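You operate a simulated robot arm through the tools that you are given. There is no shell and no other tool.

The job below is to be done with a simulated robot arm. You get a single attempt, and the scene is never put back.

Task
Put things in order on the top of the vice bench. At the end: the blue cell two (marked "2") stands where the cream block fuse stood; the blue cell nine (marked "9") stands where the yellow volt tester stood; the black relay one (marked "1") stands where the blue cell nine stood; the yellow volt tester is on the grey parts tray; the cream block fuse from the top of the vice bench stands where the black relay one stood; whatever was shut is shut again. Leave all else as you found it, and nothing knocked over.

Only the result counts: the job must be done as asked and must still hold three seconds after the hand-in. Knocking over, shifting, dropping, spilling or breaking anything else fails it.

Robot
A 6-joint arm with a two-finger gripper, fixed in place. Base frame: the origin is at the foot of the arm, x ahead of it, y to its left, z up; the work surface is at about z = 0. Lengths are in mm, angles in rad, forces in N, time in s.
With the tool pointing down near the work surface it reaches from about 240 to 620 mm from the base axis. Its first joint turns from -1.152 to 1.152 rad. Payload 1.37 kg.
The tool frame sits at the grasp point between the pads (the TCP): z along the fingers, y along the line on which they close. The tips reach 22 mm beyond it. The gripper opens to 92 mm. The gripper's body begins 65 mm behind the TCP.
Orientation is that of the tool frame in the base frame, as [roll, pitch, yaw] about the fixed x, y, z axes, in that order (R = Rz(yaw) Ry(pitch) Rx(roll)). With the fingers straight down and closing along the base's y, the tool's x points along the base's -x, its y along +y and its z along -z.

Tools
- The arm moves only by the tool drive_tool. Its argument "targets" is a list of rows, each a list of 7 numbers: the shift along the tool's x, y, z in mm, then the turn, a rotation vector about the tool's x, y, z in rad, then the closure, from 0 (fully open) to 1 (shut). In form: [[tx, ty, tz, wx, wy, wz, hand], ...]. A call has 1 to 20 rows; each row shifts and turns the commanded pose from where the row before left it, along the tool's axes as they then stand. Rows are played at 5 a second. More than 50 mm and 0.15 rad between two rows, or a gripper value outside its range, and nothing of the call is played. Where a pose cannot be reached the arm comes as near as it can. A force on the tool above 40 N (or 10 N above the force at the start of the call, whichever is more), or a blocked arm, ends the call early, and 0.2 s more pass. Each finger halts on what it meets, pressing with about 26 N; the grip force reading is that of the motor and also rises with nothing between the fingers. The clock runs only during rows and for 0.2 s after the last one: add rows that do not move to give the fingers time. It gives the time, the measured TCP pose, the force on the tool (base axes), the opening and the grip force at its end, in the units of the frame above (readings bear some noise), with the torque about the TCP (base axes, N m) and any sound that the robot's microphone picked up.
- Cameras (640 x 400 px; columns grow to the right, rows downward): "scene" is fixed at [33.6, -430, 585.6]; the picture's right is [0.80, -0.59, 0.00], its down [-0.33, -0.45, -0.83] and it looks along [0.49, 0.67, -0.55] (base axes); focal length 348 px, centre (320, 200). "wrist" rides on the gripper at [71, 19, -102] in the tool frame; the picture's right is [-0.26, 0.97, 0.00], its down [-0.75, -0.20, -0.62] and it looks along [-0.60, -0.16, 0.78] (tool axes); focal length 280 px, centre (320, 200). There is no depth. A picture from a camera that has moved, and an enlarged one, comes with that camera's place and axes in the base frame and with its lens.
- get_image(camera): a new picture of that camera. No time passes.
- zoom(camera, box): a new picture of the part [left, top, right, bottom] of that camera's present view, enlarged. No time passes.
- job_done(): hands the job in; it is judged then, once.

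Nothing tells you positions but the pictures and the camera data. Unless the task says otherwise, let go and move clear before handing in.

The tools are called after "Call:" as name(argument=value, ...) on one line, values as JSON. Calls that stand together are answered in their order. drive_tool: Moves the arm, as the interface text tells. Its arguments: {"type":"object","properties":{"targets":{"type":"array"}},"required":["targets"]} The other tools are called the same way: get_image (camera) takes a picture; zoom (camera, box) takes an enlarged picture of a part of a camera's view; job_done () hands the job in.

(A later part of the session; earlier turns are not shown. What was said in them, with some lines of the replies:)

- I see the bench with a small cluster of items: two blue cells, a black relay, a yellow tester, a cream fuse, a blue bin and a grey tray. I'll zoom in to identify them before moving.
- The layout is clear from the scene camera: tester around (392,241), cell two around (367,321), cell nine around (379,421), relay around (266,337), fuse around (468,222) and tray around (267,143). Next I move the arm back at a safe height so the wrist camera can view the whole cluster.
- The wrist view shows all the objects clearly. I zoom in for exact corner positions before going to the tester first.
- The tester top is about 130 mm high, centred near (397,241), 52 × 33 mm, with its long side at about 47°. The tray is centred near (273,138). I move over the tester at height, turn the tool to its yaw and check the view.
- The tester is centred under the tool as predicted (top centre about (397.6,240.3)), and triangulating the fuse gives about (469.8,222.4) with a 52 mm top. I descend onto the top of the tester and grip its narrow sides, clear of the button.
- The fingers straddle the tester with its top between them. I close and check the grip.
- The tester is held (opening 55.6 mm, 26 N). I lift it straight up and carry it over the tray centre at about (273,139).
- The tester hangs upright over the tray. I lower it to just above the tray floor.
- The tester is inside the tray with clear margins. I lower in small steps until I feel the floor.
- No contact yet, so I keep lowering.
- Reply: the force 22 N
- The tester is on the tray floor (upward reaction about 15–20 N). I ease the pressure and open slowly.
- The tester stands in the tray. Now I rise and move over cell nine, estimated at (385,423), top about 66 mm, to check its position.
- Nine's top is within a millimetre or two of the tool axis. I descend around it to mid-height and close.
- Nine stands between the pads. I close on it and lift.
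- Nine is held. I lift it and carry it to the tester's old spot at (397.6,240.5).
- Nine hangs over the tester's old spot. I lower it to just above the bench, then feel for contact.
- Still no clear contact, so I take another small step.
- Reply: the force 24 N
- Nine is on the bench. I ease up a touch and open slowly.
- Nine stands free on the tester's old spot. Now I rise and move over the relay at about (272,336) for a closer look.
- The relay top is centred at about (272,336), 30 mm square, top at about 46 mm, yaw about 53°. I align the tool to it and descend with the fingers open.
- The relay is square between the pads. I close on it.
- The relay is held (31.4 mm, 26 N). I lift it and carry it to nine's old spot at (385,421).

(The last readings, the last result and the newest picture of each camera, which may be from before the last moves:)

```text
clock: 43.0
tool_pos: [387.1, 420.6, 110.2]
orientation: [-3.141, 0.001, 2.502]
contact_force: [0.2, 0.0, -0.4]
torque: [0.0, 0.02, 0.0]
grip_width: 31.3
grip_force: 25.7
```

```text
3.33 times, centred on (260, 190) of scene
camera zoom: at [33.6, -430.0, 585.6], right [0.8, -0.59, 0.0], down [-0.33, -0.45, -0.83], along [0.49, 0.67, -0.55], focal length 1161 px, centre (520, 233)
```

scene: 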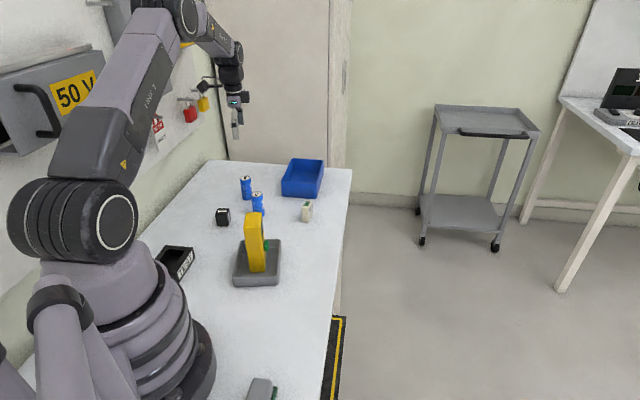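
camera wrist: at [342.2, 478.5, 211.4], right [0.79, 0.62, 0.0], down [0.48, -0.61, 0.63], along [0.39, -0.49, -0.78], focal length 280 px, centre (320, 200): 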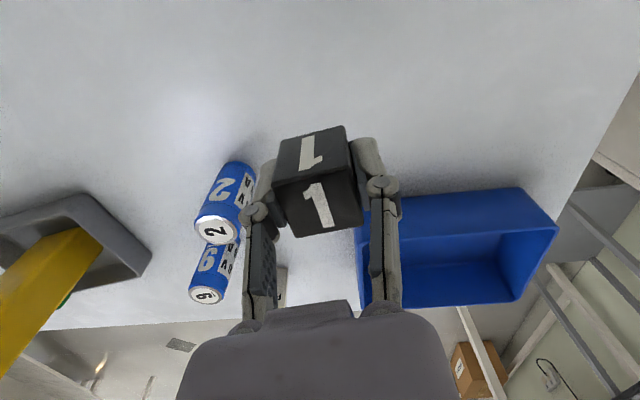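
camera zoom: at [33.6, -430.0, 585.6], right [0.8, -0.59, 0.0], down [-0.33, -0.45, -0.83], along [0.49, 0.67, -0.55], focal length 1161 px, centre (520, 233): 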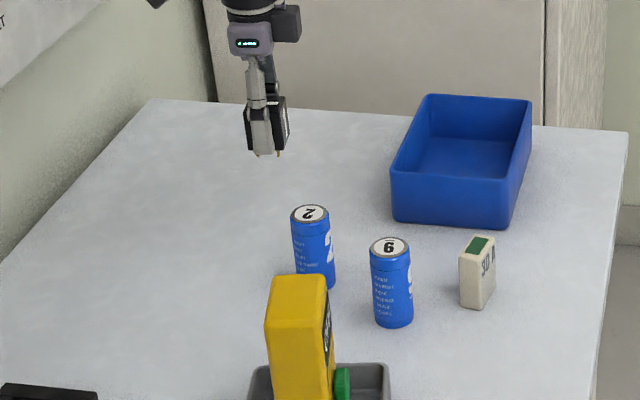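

The relay hangs over nine's old spot. I lower it and feel for contact.

Call:
drive_tool(targets=[[0, 0, 25, 0, 0, 0, 0.85], [0, 0, 25, 0, 0, 0, 0.85], [0, 0, 16, 0, 0, 0, 0.85], [0, 0, 8, 0, 0, 0, 0.85], [0, 0, 4, 0, 0, 0, 0.85], [0, 0, 0, 0, 0, 0, 0.85]])

Call:
drive_tool(targets=[[0, 0, 0.7, 0, 0, 0, 0.85], [0, 0, 0, 0, 0, 0, 0.85]])

Call:
drive_tool(targets=[[0, 0, 0.6, 0, 0, 0, 0.85], [0, 0, 0, 0, 0, 0, 0.85]])

Call:
drive_tool(targets=[[0, 0, 0.6, 0, 0, 0, 0.85], [0, 0, 0, 0, 0, 0, 0.85]])

```text
clock: 44.4
tool_pos: [385.1, 421.0, 31.6]
orientation: [-3.141, 0.001, 2.504]
contact_force: [0.4, -0.7, -0.3]
torque: [-0.02, 0.03, 0.0]
grip_width: 31.2
grip_force: 26.1
```

```text
clock: 45.0
tool_pos: [384.5, 421.6, 29.8]
orientation: [-3.141, 0.002, 2.504]
contact_force: [-0.3, -0.1, -0.4]
torque: [0.02, -0.03, -0.03]
grip_width: 31.2
grip_force: 25.8
```

```text
clock: 45.6
tool_pos: [385.9, 421.5, 30.2]
orientation: [-3.141, 0.001, 2.502]
contact_force: [-3.6, -1.1, 6.7]
torque: [0.01, 0.08, 0.03]
grip_width: 30.9
grip_force: 26.1
```

```text
clock: 46.2
tool_pos: [386.4, 421.4, 31.7]
orientation: [3.141, 0.0, 2.501]
contact_force: [-5.3, -3.2, 16.1]
torque: [-0.08, 0.14, 0.01]
grip_width: 31.3
grip_force: 25.4
```

The relay is touching down. I ease up slightly and open slowly.

Call:
drive_tool(targets=[[0, 0, -0.6, 0, 0, 0, 0.85], [0, 0, 0, 0, 0, 0, 0.85], [0, 0, 0, 0, 0, 0, 0.62], [0, 0, 0, 0, 0, 0, 0.58], [0, 0, 0, 0, 0, 0, 0.52], [0, 0, 0, 0, 0, 0, 0.45], [0, 0, 0, 0, 0, 0, 0.35], [0, 0, 0, 0, 0, 0, 0.25], [0, 0, 0, 0, 0, 0, 0.25]])

Call:
get_image(camera="wrist")

Call:
zoom(camera="scene", box=[180, 130, 340, 250])

```text
clock: 48.2
tool_pos: [387.3, 421.7, 30.8]
orientation: [-3.141, 0.0, 2.502]
contact_force: [-0.6, 0.5, -0.4]
torque: [0.02, 0.03, -0.02]
grip_width: 69.0
grip_force: 0.0
```

```text
taken
camera wrist: at [341.7, 479.0, 131.9], right [0.79, 0.62, 0.0], down [0.48, -0.61, 0.62], along [0.39, -0.49, -0.78], focal length 280 px, centre (320, 200)
```

wrist: 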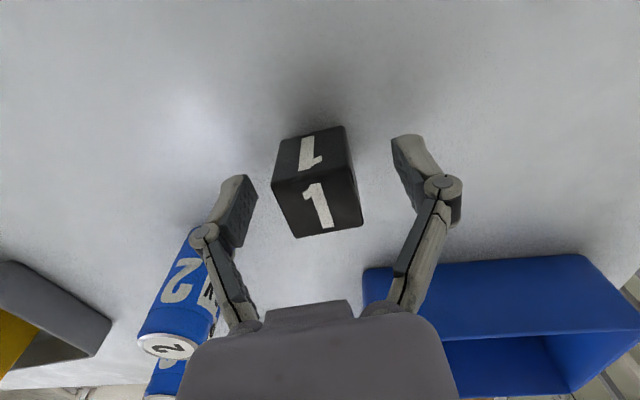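

```text
3.33 times, centred on (260, 190) of scene
camera zoom: at [33.6, -430.0, 585.6], right [0.8, -0.59, 0.0], down [-0.33, -0.45, -0.83], along [0.49, 0.67, -0.55], focal length 1161 px, centre (520, 233)
```

zoom: 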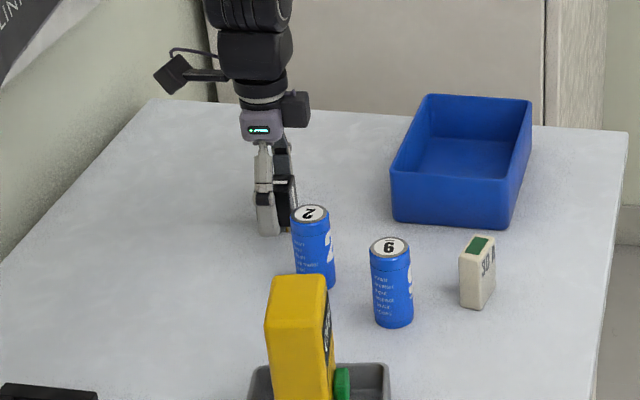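

The relay stands on nine's old spot. Next I rise and move over the fuse at about (470,222), turning the tool to its yaw of about 35°.

Call:
drive_tool(targets=[[0, 0, -15, 0, 0, 0, 0.25], [0, 0, -30, 0, 0, 0, 0.1], [0, 0, -45, 0, 0, 0, 0], [0, 0, -45, 0, 0, 0, 0], [0, 0, -45.3, 0, 0, 0, 0], [-26.64, -15.6, 0, 0, 0, 0, 0], [-26.64, -15.6, 0, 0, 0, 0, 0], [-26.64, -15.6, 0, 0, 0, 0, 0], [-26.64, -15.6, 0, 0, 0, 0, 0], [-26.64, -15.6, 0, 0, 0, 0, 0], [-26.64, -15.6, 0, 0, 0, 0, 0], [-26.66, -15.6, 0, 0, 0, 0, 0], [0, 0, 0, 0, 0, 0.11, 0], [0, 0, 0, 0, 0, 0.11, 0], [0, 0, 0, 0, 0, 0.1, 0], [0, 0, 0, 0, 0, 0, 0]])

Call:
get_image(camera="wrist")

Call:
zoom(camera="wrist", box=[240, 20, 400, 150])

Call:
zoom(camera="scene", box=[180, 130, 340, 250])

```text
clock: 51.6
tool_pos: [470.8, 222.1, 210.5]
orientation: [3.141, 0.001, 2.181]
contact_force: [-0.4, 0.0, -0.1]
torque: [0.03, 0.0, -0.07]
grip_width: 92.0
grip_force: 0.1
```

```text
taken
camera wrist: at [446.4, 291.1, 311.7], right [0.94, 0.34, 0.0], down [0.26, -0.73, 0.62], along [0.21, -0.59, -0.78], focal length 280 px, centre (320, 200)
```

wrist: 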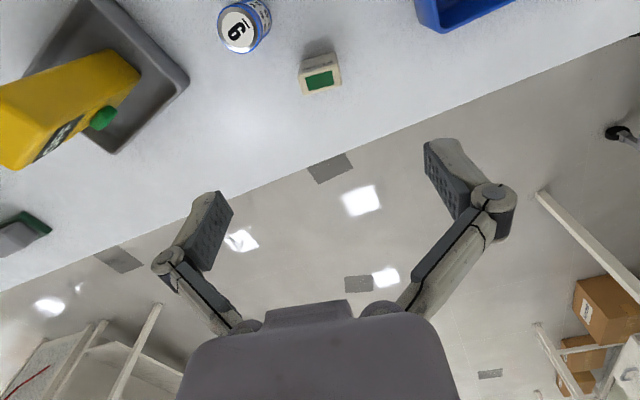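

```text
3.08 times, centred on (320, 85) of wrist
camera zoom: at [446.4, 291.1, 311.7], right [0.94, 0.34, 0.0], down [0.26, -0.73, 0.62], along [0.21, -0.59, -0.78], focal length 863 px, centre (320, 554)
```

zoom: 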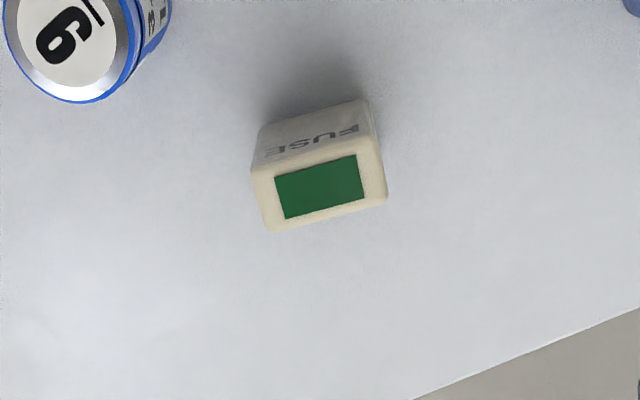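

```text
3.33 times, centred on (260, 190) of scene
camera zoom: at [33.6, -430.0, 585.6], right [0.8, -0.59, 0.0], down [-0.33, -0.45, -0.83], along [0.49, 0.67, -0.55], focal length 1161 px, centre (520, 233)
```

zoom: 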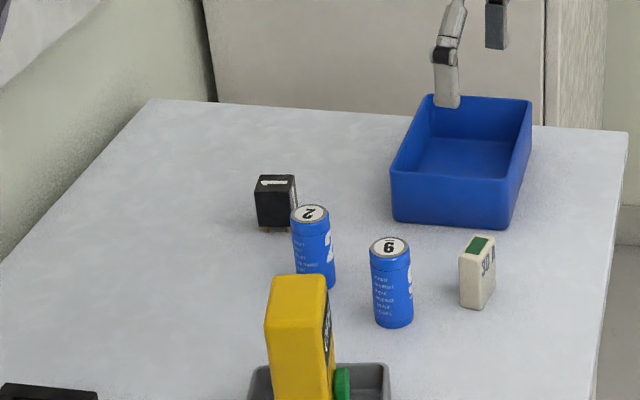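

The fuse is aligned directly under the tool, so F is about (470,222.7). I descend and check before closing.

Call:
drive_tool(targets=[[0, 0, 30, 0, 0, 0, 0], [0, 0, 30, 0, 0, 0, 0], [0, 0, 30, 0, 0, 0, 0.1], [0, 0, 30, 0, 0, 0, 0.2], [0, 0, 25, 0, 0, 0, 0.25], [0, 0, 20, 0, 0, 0, 0.25], [0, 0, 11, 0, 0, 0, 0.25], [0, 0, 6, 0, 0, 0, 0.25], [0, 0, 0, 0, 0, 0, 0.25]])

Call:
get_image(camera="wrist")

Call:
zoom(camera="scene", box=[220, 130, 360, 235])

```text
clock: 53.6
tool_pos: [470.2, 222.7, 29.3]
orientation: [-3.14, 0.001, 2.183]
contact_force: [0.2, -1.2, 0.4]
torque: [0.02, -0.02, 0.02]
grip_width: 69.3
grip_force: 0.0
```

```text
taken
camera wrist: at [445.7, 291.7, 130.7], right [0.94, 0.34, 0.0], down [0.27, -0.73, 0.62], along [0.21, -0.59, -0.78], focal length 280 px, centre (320, 200)
```

wrist: 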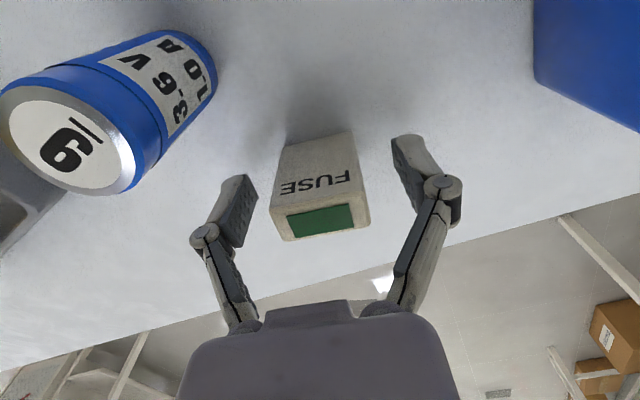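

```text
3.81 times, centred on (290, 182) of scene
camera zoom: at [33.6, -430.0, 585.6], right [0.8, -0.59, 0.0], down [-0.33, -0.45, -0.83], along [0.49, 0.67, -0.55], focal length 1327 px, centre (434, 267)
```

zoom: 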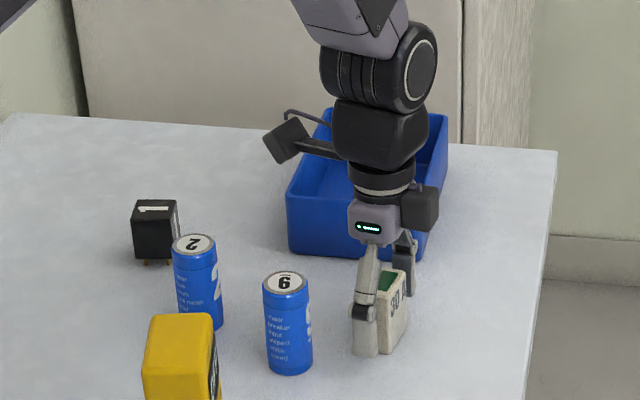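

The fuse is centred between the pads. I close on it.

Call:
drive_tool(targets=[[0, 0, 0, 0, 0, 0, 0.4], [0, 0, 0, 0, 0, 0, 0.55], [0, 0, 0, 0, 0, 0, 0.65], [0, 0, 0, 0, 0, 0, 0.75], [0, 0, 0, 0, 0, 0, 0.8], [0, 0, 0, 0, 0, 0, 0.8]])

Call:
get_image(camera="wrist")

```text
clock: 55.0
tool_pos: [470.0, 222.6, 30.0]
orientation: [3.141, -0.001, 2.183]
contact_force: [0.7, 0.1, 2.1]
torque: [0.01, 0.01, -0.02]
grip_width: 37.3
grip_force: 25.6
```

```text
taken
camera wrist: at [445.7, 291.6, 131.0], right [0.94, 0.34, 0.0], down [0.27, -0.73, 0.62], along [0.21, -0.59, -0.78], focal length 280 px, centre (320, 200)
```

wrist: 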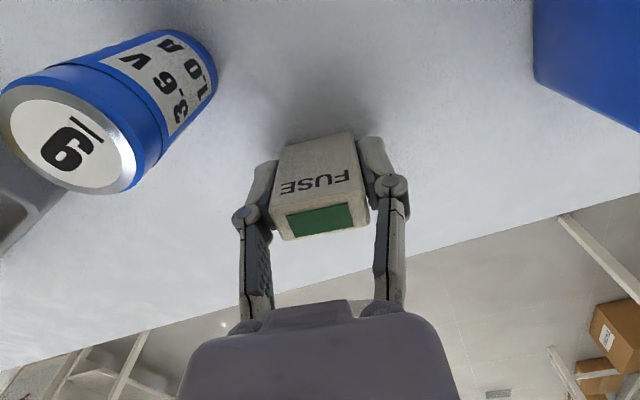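

The fuse is held (37 mm, 26 N). I lift it above the other items and carry it to the relay's old spot at (271.5,335.5).

Call:
drive_tool(targets=[[0, 0, -10, 0, 0, 0, 0.8], [0, 0, -25, 0, 0, 0, 0.8], [0, 0, -30, 0, 0, 0, 0.8], [0, 0, -30, 0, 0, 0, 0.8], [25.8, -12.2, 0, 0, 0, 0, 0.8], [25.8, -12.2, 0, 0, 0, 0, 0.8], [25.8, -12.2, 0, 0, 0, 0, 0.8], [25.8, -12.2, 0, 0, 0, 0, 0.8], [25.8, -12.2, 0, 0, 0, 0, 0.8], [25.8, -12.2, 0, 0, 0, 0, 0.8], [25.8, -12.2, 0, 0, 0, 0, 0.8], [25.7, -12.3, 0, 0, 0, 0, 0.8], [0, 0, 0, 0, 0, 0, 0.8], [0, 0, 0, 0, 0, 0, 0.8]])

Call:
get_image(camera="wrist")

Call:
zoom(camera="scene", box=[180, 130, 340, 250])

```text
clock: 58.0
tool_pos: [269.8, 335.4, 122.6]
orientation: [3.142, 0.0, 2.182]
contact_force: [0.0, 0.5, 0.2]
torque: [0.0, 0.0, 0.02]
grip_width: 37.0
grip_force: 26.5
```

```text
taken
camera wrist: at [246.3, 404.3, 224.6], right [0.94, 0.34, 0.0], down [0.27, -0.73, 0.62], along [0.21, -0.59, -0.78], focal length 280 px, centre (320, 200)
```

wrist: 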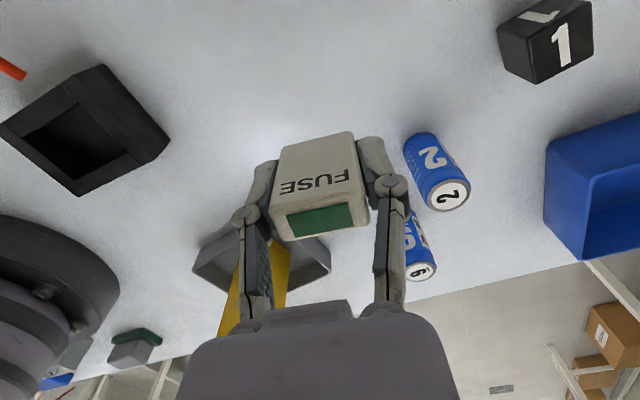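

```text
3.33 times, centred on (260, 190) of scene
camera zoom: at [33.6, -430.0, 585.6], right [0.8, -0.59, 0.0], down [-0.33, -0.45, -0.83], along [0.49, 0.67, -0.55], focal length 1161 px, centre (520, 233)
```

zoom: 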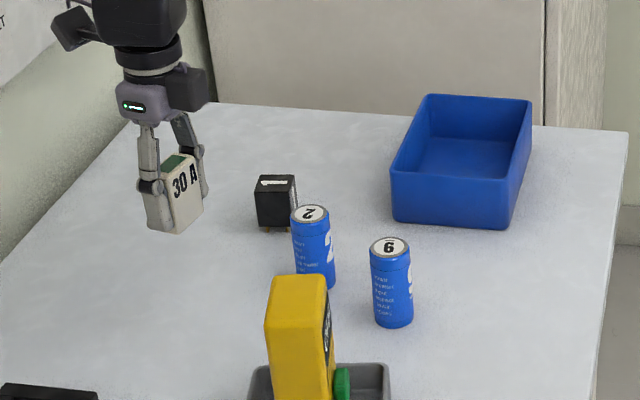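

The fuse hangs over the relay's old spot. I lower it and feel for the bench.

Call:
drive_tool(targets=[[0, 0, 25, 0, 0, 0, 0.8], [0, 0, 25, 0, 0, 0, 0.8], [0, 0, 25, 0, 0, 0, 0.8], [0, 0, 12, 0, 0, 0, 0.8], [0, 0, 5, 0, 0, 0, 0.8], [0, 0, 0, 0, 0, 0, 0.8]])

Call:
drive_tool(targets=[[0, 0, 1, 0, 0, 0, 0.8], [0, 0, 0, 0, 0, 0, 0.8]])

Call:
drive_tool(targets=[[0, 0, 0.7, 0, 0, 0, 0.8], [0, 0, 0, 0, 0, 0, 0.8]])

Call:
drive_tool(targets=[[0, 0, 0.6, 0, 0, 0, 0.8], [0, 0, 0, 0, 0, 0, 0.8]])

```text
clock: 59.4
tool_pos: [270.1, 335.3, 33.0]
orientation: [-3.141, 0.0, 2.183]
contact_force: [-0.9, -0.6, -2.1]
torque: [-0.02, 0.0, 0.01]
grip_width: 36.9
grip_force: 26.2
```

```text
clock: 60.0
tool_pos: [270.7, 335.7, 30.0]
orientation: [-3.142, 0.0, 2.183]
contact_force: [0.7, 0.4, -0.7]
torque: [-0.02, 0.02, -0.02]
grip_width: 37.0
grip_force: 26.2
```

```text
clock: 60.6
tool_pos: [271.9, 335.2, 29.2]
orientation: [3.141, -0.001, 2.183]
contact_force: [-0.9, -0.3, 2.1]
torque: [-0.03, 0.02, -0.01]
grip_width: 37.2
grip_force: 25.8
```

```text
clock: 61.2
tool_pos: [272.4, 335.9, 30.2]
orientation: [-3.141, 0.0, 2.184]
contact_force: [-2.4, -4.5, 17.6]
torque: [-0.19, 0.08, -0.02]
grip_width: 37.0
grip_force: 26.1
```

Contact is made. I ease up and open slowly.

Call:
drive_tool(targets=[[0, 0, -0.6, 0, 0, 0, 0.8], [0, 0, 0, 0, 0, 0, 0.8], [0, 0, 0, 0, 0, 0, 0.56], [0, 0, 0, 0, 0, 0, 0.52], [0, 0, 0, 0, 0, 0, 0.45], [0, 0, 0, 0, 0, 0, 0.35], [0, 0, 0, 0, 0, 0, 0.25], [0, 0, 0, 0, 0, 0, 0.2], [0, 0, 0, 0, 0, 0, 0.2]])

Call:
get_image(camera="wrist")

Call:
zoom(camera="scene", box=[180, 130, 340, 250])

```text
clock: 63.2
tool_pos: [271.3, 335.9, 29.2]
orientation: [-3.14, 0.0, 2.184]
contact_force: [0.0, 0.2, -0.2]
torque: [-0.02, 0.01, -0.04]
grip_width: 73.5
grip_force: 0.3
```

```text
taken
camera wrist: at [246.9, 404.2, 131.0], right [0.94, 0.34, 0.0], down [0.27, -0.73, 0.62], along [0.21, -0.59, -0.78], focal length 280 px, centre (320, 200)
```

wrist: 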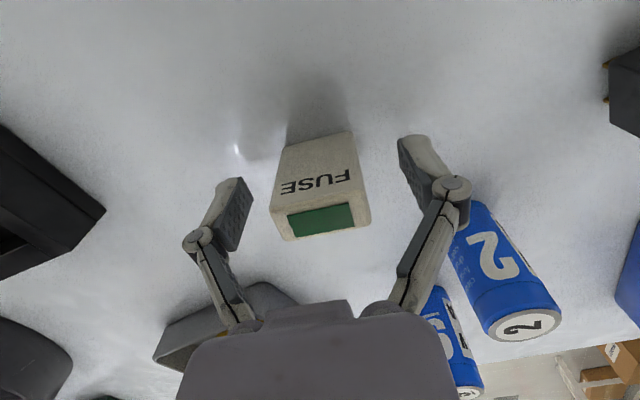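

```text
3.33 times, centred on (260, 190) of scene
camera zoom: at [33.6, -430.0, 585.6], right [0.8, -0.59, 0.0], down [-0.33, -0.45, -0.83], along [0.49, 0.67, -0.55], focal length 1161 px, centre (520, 233)
```

zoom: 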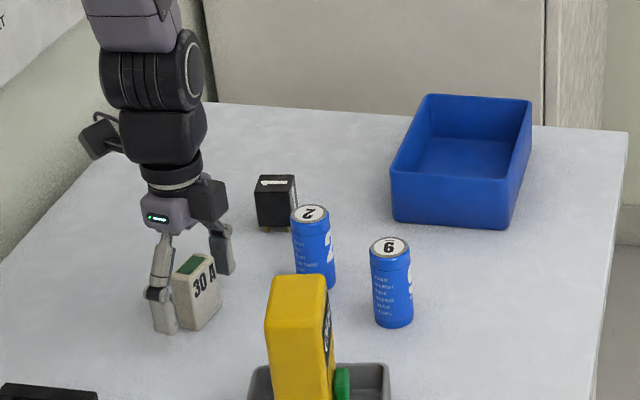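

The fuse stands on the relay's old spot. Now I rise and move over cell two at about (371,323).

Call:
drive_tool(targets=[[0, 0, -15, 0, 0, 0, 0.2], [0, 0, -30, 0, 0, 0, 0.1], [0, 0, -45, 0, 0, 0, 0], [0, 0, -45, 0, 0, 0, 0], [0, 0, -45.7, 0, 0, 0, 0], [-16.9, 18.7, 0, 0, 0, 0, 0], [-16.9, 18.7, 0, 0, 0, 0, 0], [-16.9, 18.7, 0, 0, 0, 0, 0], [-17.0, 18.6, 0, 0, 0, 0, 0], [0, 0, 0, 0, 0, 0, 0], [0, 0, 0, 0, 0, 0, 0]])

Call:
get_image(camera="wrist")

Call:
zoom(camera="wrist", box=[240, 20, 400, 150])

Call:
zoom(camera="scene", box=[180, 130, 340, 250])

```text
clock: 65.6
tool_pos: [371.6, 324.0, 210.3]
orientation: [3.139, 0.0, 2.183]
contact_force: [-0.8, -0.3, -0.7]
torque: [-0.02, -0.03, -0.02]
grip_width: 92.0
grip_force: 0.1
```

```text
taken
camera wrist: at [348.3, 392.5, 312.1], right [0.94, 0.34, 0.0], down [0.27, -0.73, 0.62], along [0.21, -0.59, -0.78], focal length 280 px, centre (320, 200)
```

wrist: 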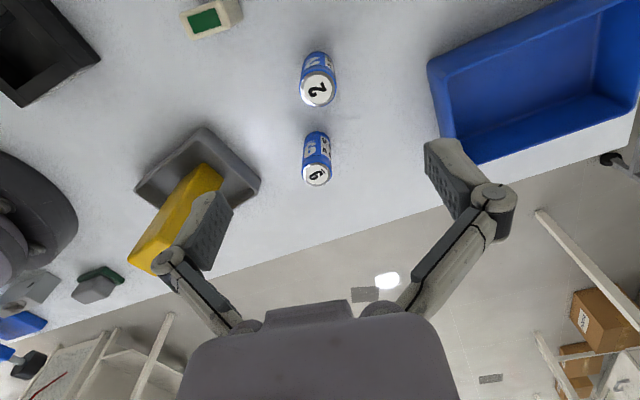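

```text
3.08 times, centred on (320, 85) of wrist
camera zoom: at [348.3, 392.5, 312.1], right [0.94, 0.34, 0.0], down [0.27, -0.73, 0.62], along [0.21, -0.59, -0.78], focal length 863 px, centre (320, 554)
```

zoom: 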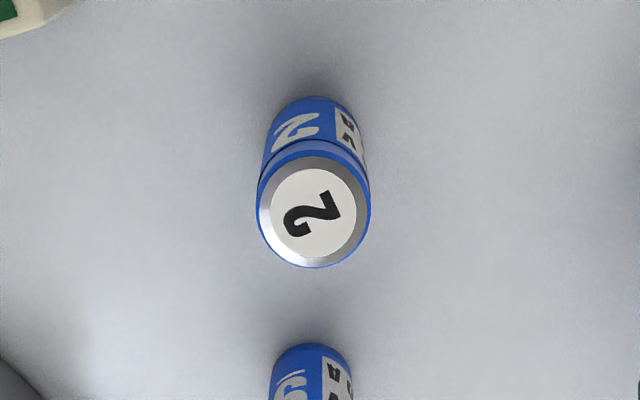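

```text
3.33 times, centred on (260, 190) of scene
camera zoom: at [33.6, -430.0, 585.6], right [0.8, -0.59, 0.0], down [-0.33, -0.45, -0.83], along [0.49, 0.67, -0.55], focal length 1161 px, centre (520, 233)
```

zoom: 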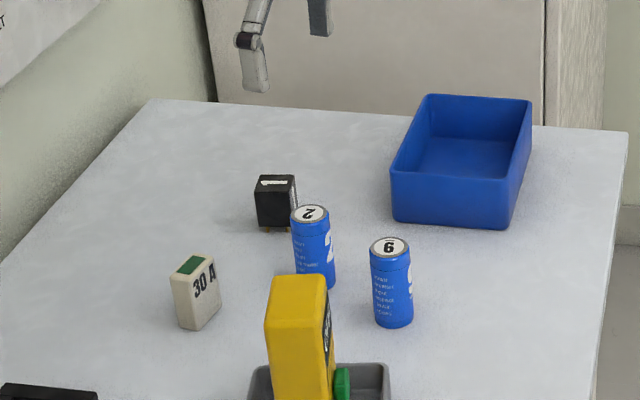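

Two's top is about 2 mm off the axis, so I correct to (370.4,320.3) and descend to mid-height.

Call:
drive_tool(targets=[[-1.4, -2.3, 30, 0, 0, 0, 0], [0, 0, 30, 0, 0, 0, 0], [0, 0, 30, 0, 0, 0, 0.1], [0, 0, 30, 0, 0, 0, 0.2], [0, 0, 25, 0, 0, 0, 0.25], [0, 0, 15, 0, 0, 0, 0.25], [0, 0, 10, 0, 0, 0, 0.25], [0, 0, 0, 0, 0, 0, 0.25]])

Call:
get_image(camera="wrist")

Call:
zoom(camera="scene", box=[180, 130, 340, 250])

```text
clock: 67.4
tool_pos: [369.7, 319.8, 40.7]
orientation: [-3.141, -0.003, 2.183]
contact_force: [0.0, -0.3, 0.2]
torque: [0.03, 0.01, -0.01]
grip_width: 69.1
grip_force: 0.0
```

```text
taken
camera wrist: at [345.6, 389.4, 142.1], right [0.94, 0.34, 0.0], down [0.27, -0.73, 0.62], along [0.21, -0.59, -0.78], focal length 280 px, centre (320, 200)
```

wrist: 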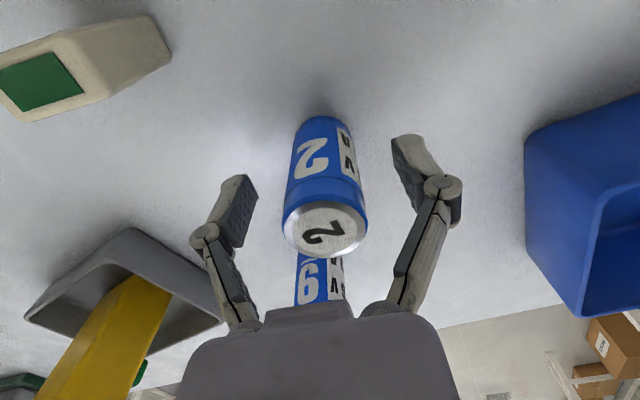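

```text
3.33 times, centred on (260, 190) of scene
camera zoom: at [33.6, -430.0, 585.6], right [0.8, -0.59, 0.0], down [-0.33, -0.45, -0.83], along [0.49, 0.67, -0.55], focal length 1161 px, centre (520, 233)
```

zoom: 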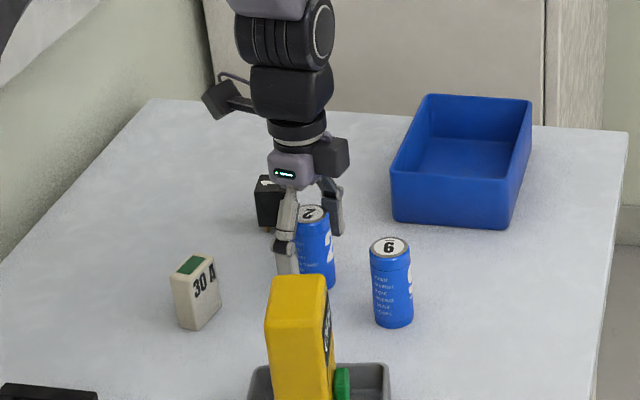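

The cell sits about 2 mm toward the camera side, so I nudge the tool to centre it and then close.

Call:
drive_tool(targets=[[2.0, 1.3, 0, 0, 0, 0, 0.25], [0, 0, 0, 0, 0, 0, 0.45], [0, 0, 0, 0, 0, 0, 0.6], [0, 0, 0, 0, 0, 0, 0.7], [0, 0, 0, 0, 0, 0, 0.8], [0, 0, 0, 0, 0, 0, 0.85], [0, 0, 0, 0, 0, 0, 0.85]])

Call:
get_image(camera="wrist")

```text
clock: 69.0
tool_pos: [370.0, 323.5, 41.4]
orientation: [3.141, 0.0, 2.184]
contact_force: [0.8, 0.6, 1.5]
torque: [-0.01, -0.04, -0.01]
grip_width: 31.3
grip_force: 26.2
```

```text
taken
camera wrist: at [345.7, 391.5, 142.3], right [0.94, 0.34, 0.0], down [0.27, -0.73, 0.62], along [0.21, -0.59, -0.78], focal length 280 px, centre (320, 200)
```

wrist: 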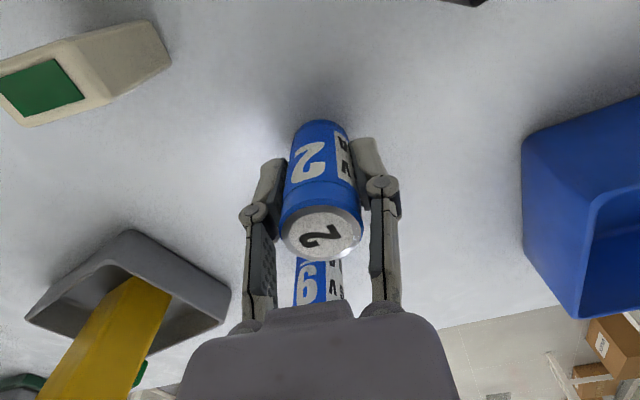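

Cell two is held (31.3 mm, 26 N). I lift it and carry it to the fuse's old spot at (469.8,222.6).

Call:
drive_tool(targets=[[0, 0, -10, 0, 0, 0, 0.85], [0, 0, -25, 0, 0, 0, 0.85], [0, 0, -30, 0, 0, 0, 0.85], [0, 0, -30, 0, 0, 0, 0.85], [-27.8, 4.8, 0, 0, 0, 0, 0.85], [-27.8, 4.8, 0, 0, 0, 0, 0.85], [-27.8, 4.8, 0, 0, 0, 0, 0.85], [-27.8, 4.9, 0, 0, 0, 0, 0.85], [-27.9, 4.9, 0, 0, 0, 0, 0.85], [0, 0, 0, 0, 0, 0, 0.85], [0, 0, 0, 0, 0, 0, 0.85]])

Call:
get_image(camera="wrist")

Call:
zoom(camera="scene", box=[200, 130, 360, 250])

```text
clock: 71.4
tool_pos: [471.0, 222.8, 135.1]
orientation: [3.141, 0.001, 2.183]
contact_force: [-0.5, 0.1, -1.7]
torque: [-0.02, 0.03, -0.02]
grip_width: 30.7
grip_force: 26.2
```

```text
taken
camera wrist: at [446.9, 291.7, 236.3], right [0.94, 0.34, 0.0], down [0.27, -0.73, 0.62], along [0.21, -0.59, -0.78], focal length 280 px, centre (320, 200)
```

wrist: 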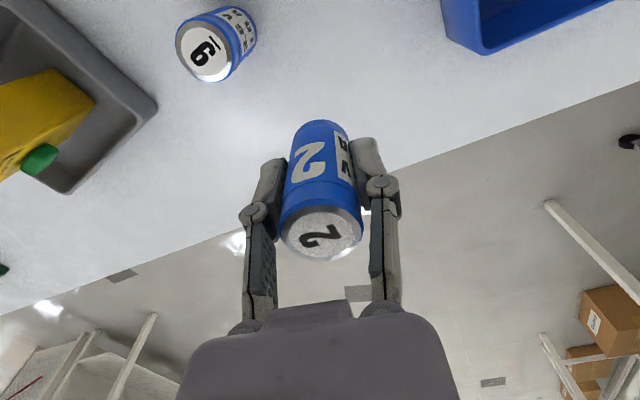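

```text
3.33 times, centred on (280, 190) of scene
camera zoom: at [33.6, -430.0, 585.6], right [0.8, -0.59, 0.0], down [-0.33, -0.45, -0.83], along [0.49, 0.67, -0.55], focal length 1161 px, centre (453, 233)
```

zoom: 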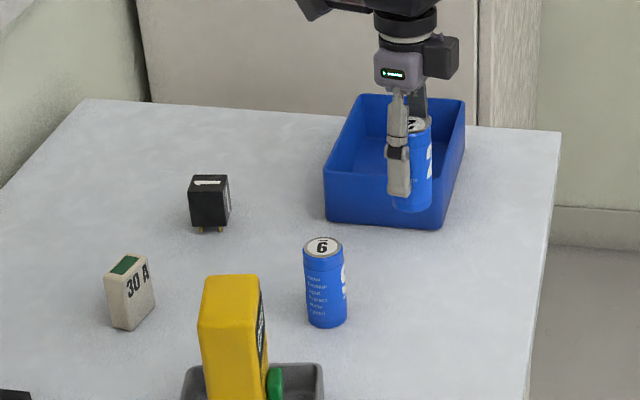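

Two hangs over the fuse's old spot. I lower it and feel for the bench.

Call:
drive_tool(targets=[[0, 0, 25, 0, 0, 0, 0.85], [0, 0, 25, 0, 0, 0, 0.85], [0, 0, 25, 0, 0, 0, 0.85], [0, 0, 12, 0, 0, 0, 0.85], [0, 0, 5, 0, 0, 0, 0.85], [0, 0, 0, 0, 0, 0, 0.85]])

Call:
drive_tool(targets=[[0, 0, 1, 0, 0, 0, 0.85], [0, 0, 0, 0, 0, 0, 0.85]])

Call:
drive_tool(targets=[[0, 0, 0.8, 0, 0, 0, 0.85], [0, 0, 0, 0, 0, 0, 0.85]])

Call:
drive_tool(targets=[[0, 0, 0.6, 0, 0, 0, 0.85], [0, 0, 0, 0, 0, 0, 0.85]])

```text
clock: 72.8
tool_pos: [469.1, 223.3, 44.5]
orientation: [-3.141, 0.0, 2.185]
contact_force: [0.5, -0.7, -1.1]
torque: [-0.02, 0.0, 0.02]
grip_width: 30.9
grip_force: 26.2
```

```text
clock: 73.4
tool_pos: [469.6, 222.7, 43.0]
orientation: [-3.141, -0.002, 2.183]
contact_force: [0.4, -0.2, -0.1]
torque: [0.0, 0.0, -0.02]
grip_width: 31.2
grip_force: 25.8
```

```text
clock: 74.0
tool_pos: [470.4, 223.8, 42.4]
orientation: [-3.14, -0.002, 2.182]
contact_force: [0.5, -0.2, -1.2]
torque: [0.05, 0.02, -0.02]
grip_width: 30.9
grip_force: 25.8
```

```text
clock: 74.6
tool_pos: [469.2, 223.3, 41.2]
orientation: [-3.141, 0.0, 2.183]
contact_force: [-0.1, 0.2, -1.3]
torque: [0.01, -0.01, -0.02]
grip_width: 31.1
grip_force: 26.0
```

Call:
drive_tool(targets=[[0, 0, 0.6, 0, 0, 0, 0.85], [0, 0, 0, 0, 0, 0, 0.85]])

Call:
drive_tool(targets=[[0, 0, 0.6, 0, 0, 0, 0.85], [0, 0, 0, 0, 0, 0, 0.85]])

```text
clock: 75.2
tool_pos: [470.3, 223.5, 41.7]
orientation: [3.141, 0.002, 2.184]
contact_force: [-0.4, -0.3, -0.9]
torque: [0.0, 0.02, 0.01]
grip_width: 30.9
grip_force: 26.1
```

```text
clock: 75.8
tool_pos: [471.4, 223.0, 41.1]
orientation: [3.141, 0.0, 2.183]
contact_force: [-5.7, -1.3, 14.3]
torque: [-0.09, 0.16, 0.0]
grip_width: 31.3
grip_force: 25.7
```

Contact is made. I ease up slightly and release slowly.

Call:
drive_tool(targets=[[0, 0, -0.3, 0, 0, 0, 0.85], [0, 0, 0, 0, 0, 0, 0.85], [0, 0, 0, 0, 0, 0, 0.62], [0, 0, 0, 0, 0, 0, 0.58], [0, 0, 0, 0, 0, 0, 0.52], [0, 0, 0, 0, 0, 0, 0.45], [0, 0, 0, 0, 0, 0, 0.35], [0, 0, 0, 0, 0, 0, 0.25], [0, 0, 0, 0, 0, 0, 0.25]])

Call:
get_image(camera="wrist")

Call:
zoom(camera="scene", box=[200, 130, 360, 250])

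```text
clock: 77.8
tool_pos: [471.0, 222.7, 39.5]
orientation: [-3.141, 0.0, 2.186]
contact_force: [-0.4, -0.4, -0.2]
torque: [0.0, -0.01, -0.02]
grip_width: 69.0
grip_force: 0.1
```

```text
taken
camera wrist: at [446.2, 291.8, 141.7], right [0.94, 0.34, 0.0], down [0.27, -0.73, 0.62], along [0.21, -0.59, -0.78], focal length 280 px, centre (320, 200)
```

wrist: 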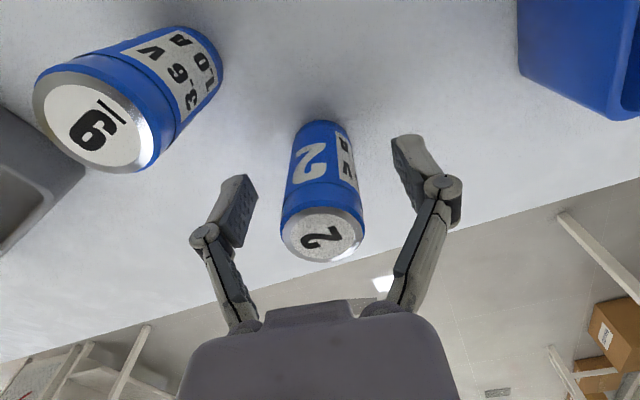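

```text
3.33 times, centred on (280, 190) of scene
camera zoom: at [33.6, -430.0, 585.6], right [0.8, -0.59, 0.0], down [-0.33, -0.45, -0.83], along [0.49, 0.67, -0.55], focal length 1161 px, centre (453, 233)
```

zoom: 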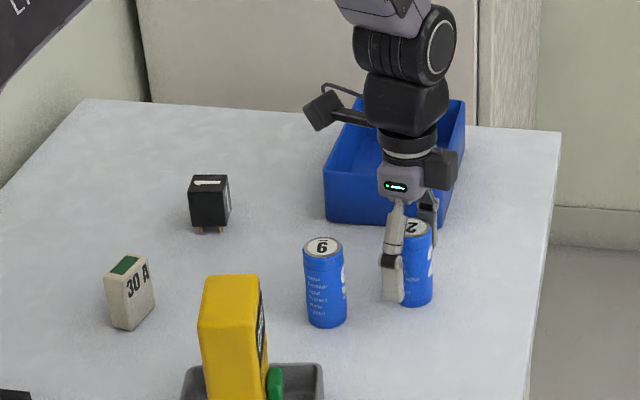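

Two stands on the fuse's old spot. I rise clear and take a last overview to check everything.

Call:
drive_tool(targets=[[0, 0, -15, 0, 0, 0, 0.25], [0, 0, -30, 0, 0, 0, 0.1], [0, 0, -45, 0, 0, 0, 0], [0, 0, -45, 0, 0, 0, 0], [0, 0, -45, 0, 0, 0, 0], [0, 0, -45, 0, 0, 0, 0], [0, 0, -35, 0, 0, 0, 0], [0, 0, 0, 0, 0, -0.14, 0], [0, 0, 0, 0, 0, -0.14, 0], [0, 0, 0, 0, 0, -0.14, 0], [0, 0, 0, 0, 0, -0.14, 0], [0, 0, 0, 0, 0, -0.14, 0], [0, 0, 0, 0, 0, -0.14, 0], [0, 0, 0, 0, 0, -0.118, 0], [40, 3, 0, 0, 0, 0, 0], [40, 3, 0, 0, 0, 0, 0], [40, 3, 0, 0, 0, 0, 0], [40, 3, 0, 0, 0, 0, 0], [40, 3, 0, 0, 0, 0, 0], [0, 0, 0, 0, 0, 0, 0]])

Call:
get_image(camera="wrist")

Call:
get_image(camera="scene")

Call:
zoom(camera="scene", box=[200, 150, 360, 250])

Call:
zoom(camera="scene", box=[140, 200, 300, 300])

```text
clock: 82.0
tool_pos: [269.7, 237.3, 300.0]
orientation: [-3.141, 0.0, 3.141]
contact_force: [0.5, -0.7, 0.9]
torque: [-0.01, 0.0, 0.02]
grip_width: 91.9
grip_force: 0.0
```

```text
taken
camera wrist: at [199.9, 256.5, 400.6], right [0.26, 0.96, 0.0], down [0.75, -0.21, 0.63], along [0.6, -0.16, -0.78], focal length 280 px, centre (320, 200)
```

wrist: 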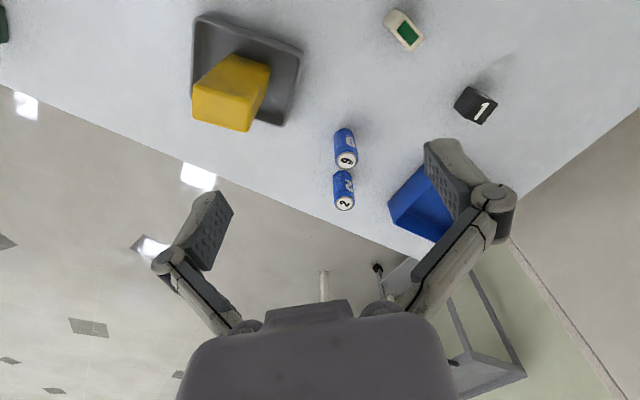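

```text
taken
```

scene: 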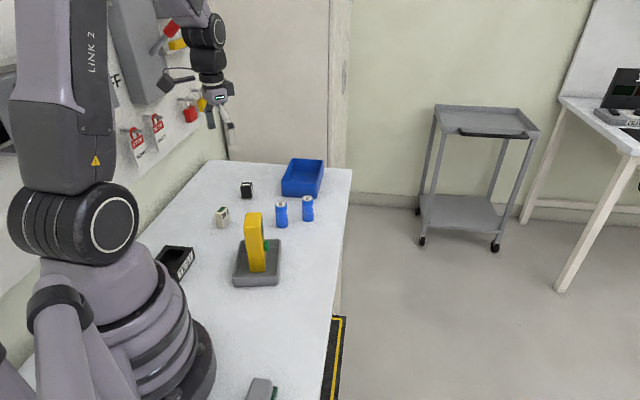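

```text
4.00 times, centred on (280, 200) of scene
camera zoom: at [33.5, -430.0, 585.6], right [0.8, -0.59, 0.0], down [-0.33, -0.45, -0.83], along [0.49, 0.67, -0.55], focal length 1393 px, centre (480, 200)
```

zoom: 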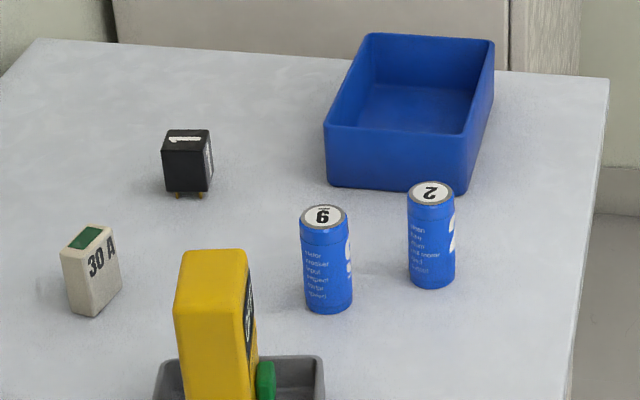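

```text
4.00 times, centred on (220, 250) of scene
camera zoom: at [33.5, -430.0, 585.6], right [0.8, -0.59, 0.0], down [-0.33, -0.45, -0.83], along [0.49, 0.67, -0.55], focal length 1393 px, centre (720, 0)
```

zoom: 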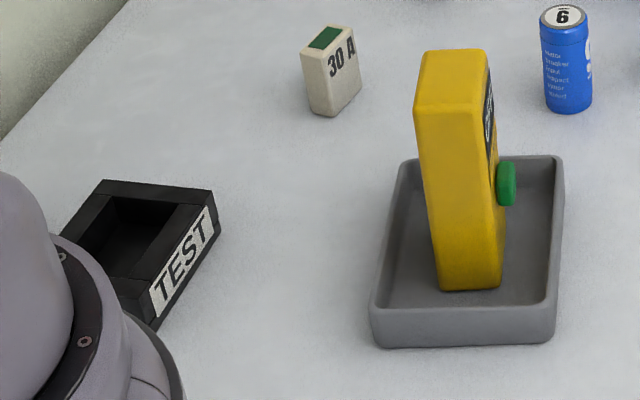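

The overview shows everything standing upright in its asked place: nine on the tester's spot, two on the fuse's, relay on nine's, fuse on the relay's, and the tester in the tray. The bin, tray and TEST box look unmoved, nothing on the bench was opened, and the arm is clear, so I hand in.

Call:
job_done()

```text
The job is handed in.
```

The job is handed in. In the last pictures everything was upright and in its asked place:

| Item | Now stands |
|---|---|
| Blue cell two | where the cream block fuse stood |
| Blue cell nine | where the yellow volt tester stood |
| Black relay one | where blue cell nine stood |
| Cream block fuse | where black relay one stood |
| Yellow volt tester | upright on the grey parts tray |

By the camera views, each item put on an old spot is within a few millimetres of it. I opened nothing, so there was nothing to shut again. The blue bin, the tray and the black TEST box look unmoved, and the arm was clear, with the gripper open, at hand-in.
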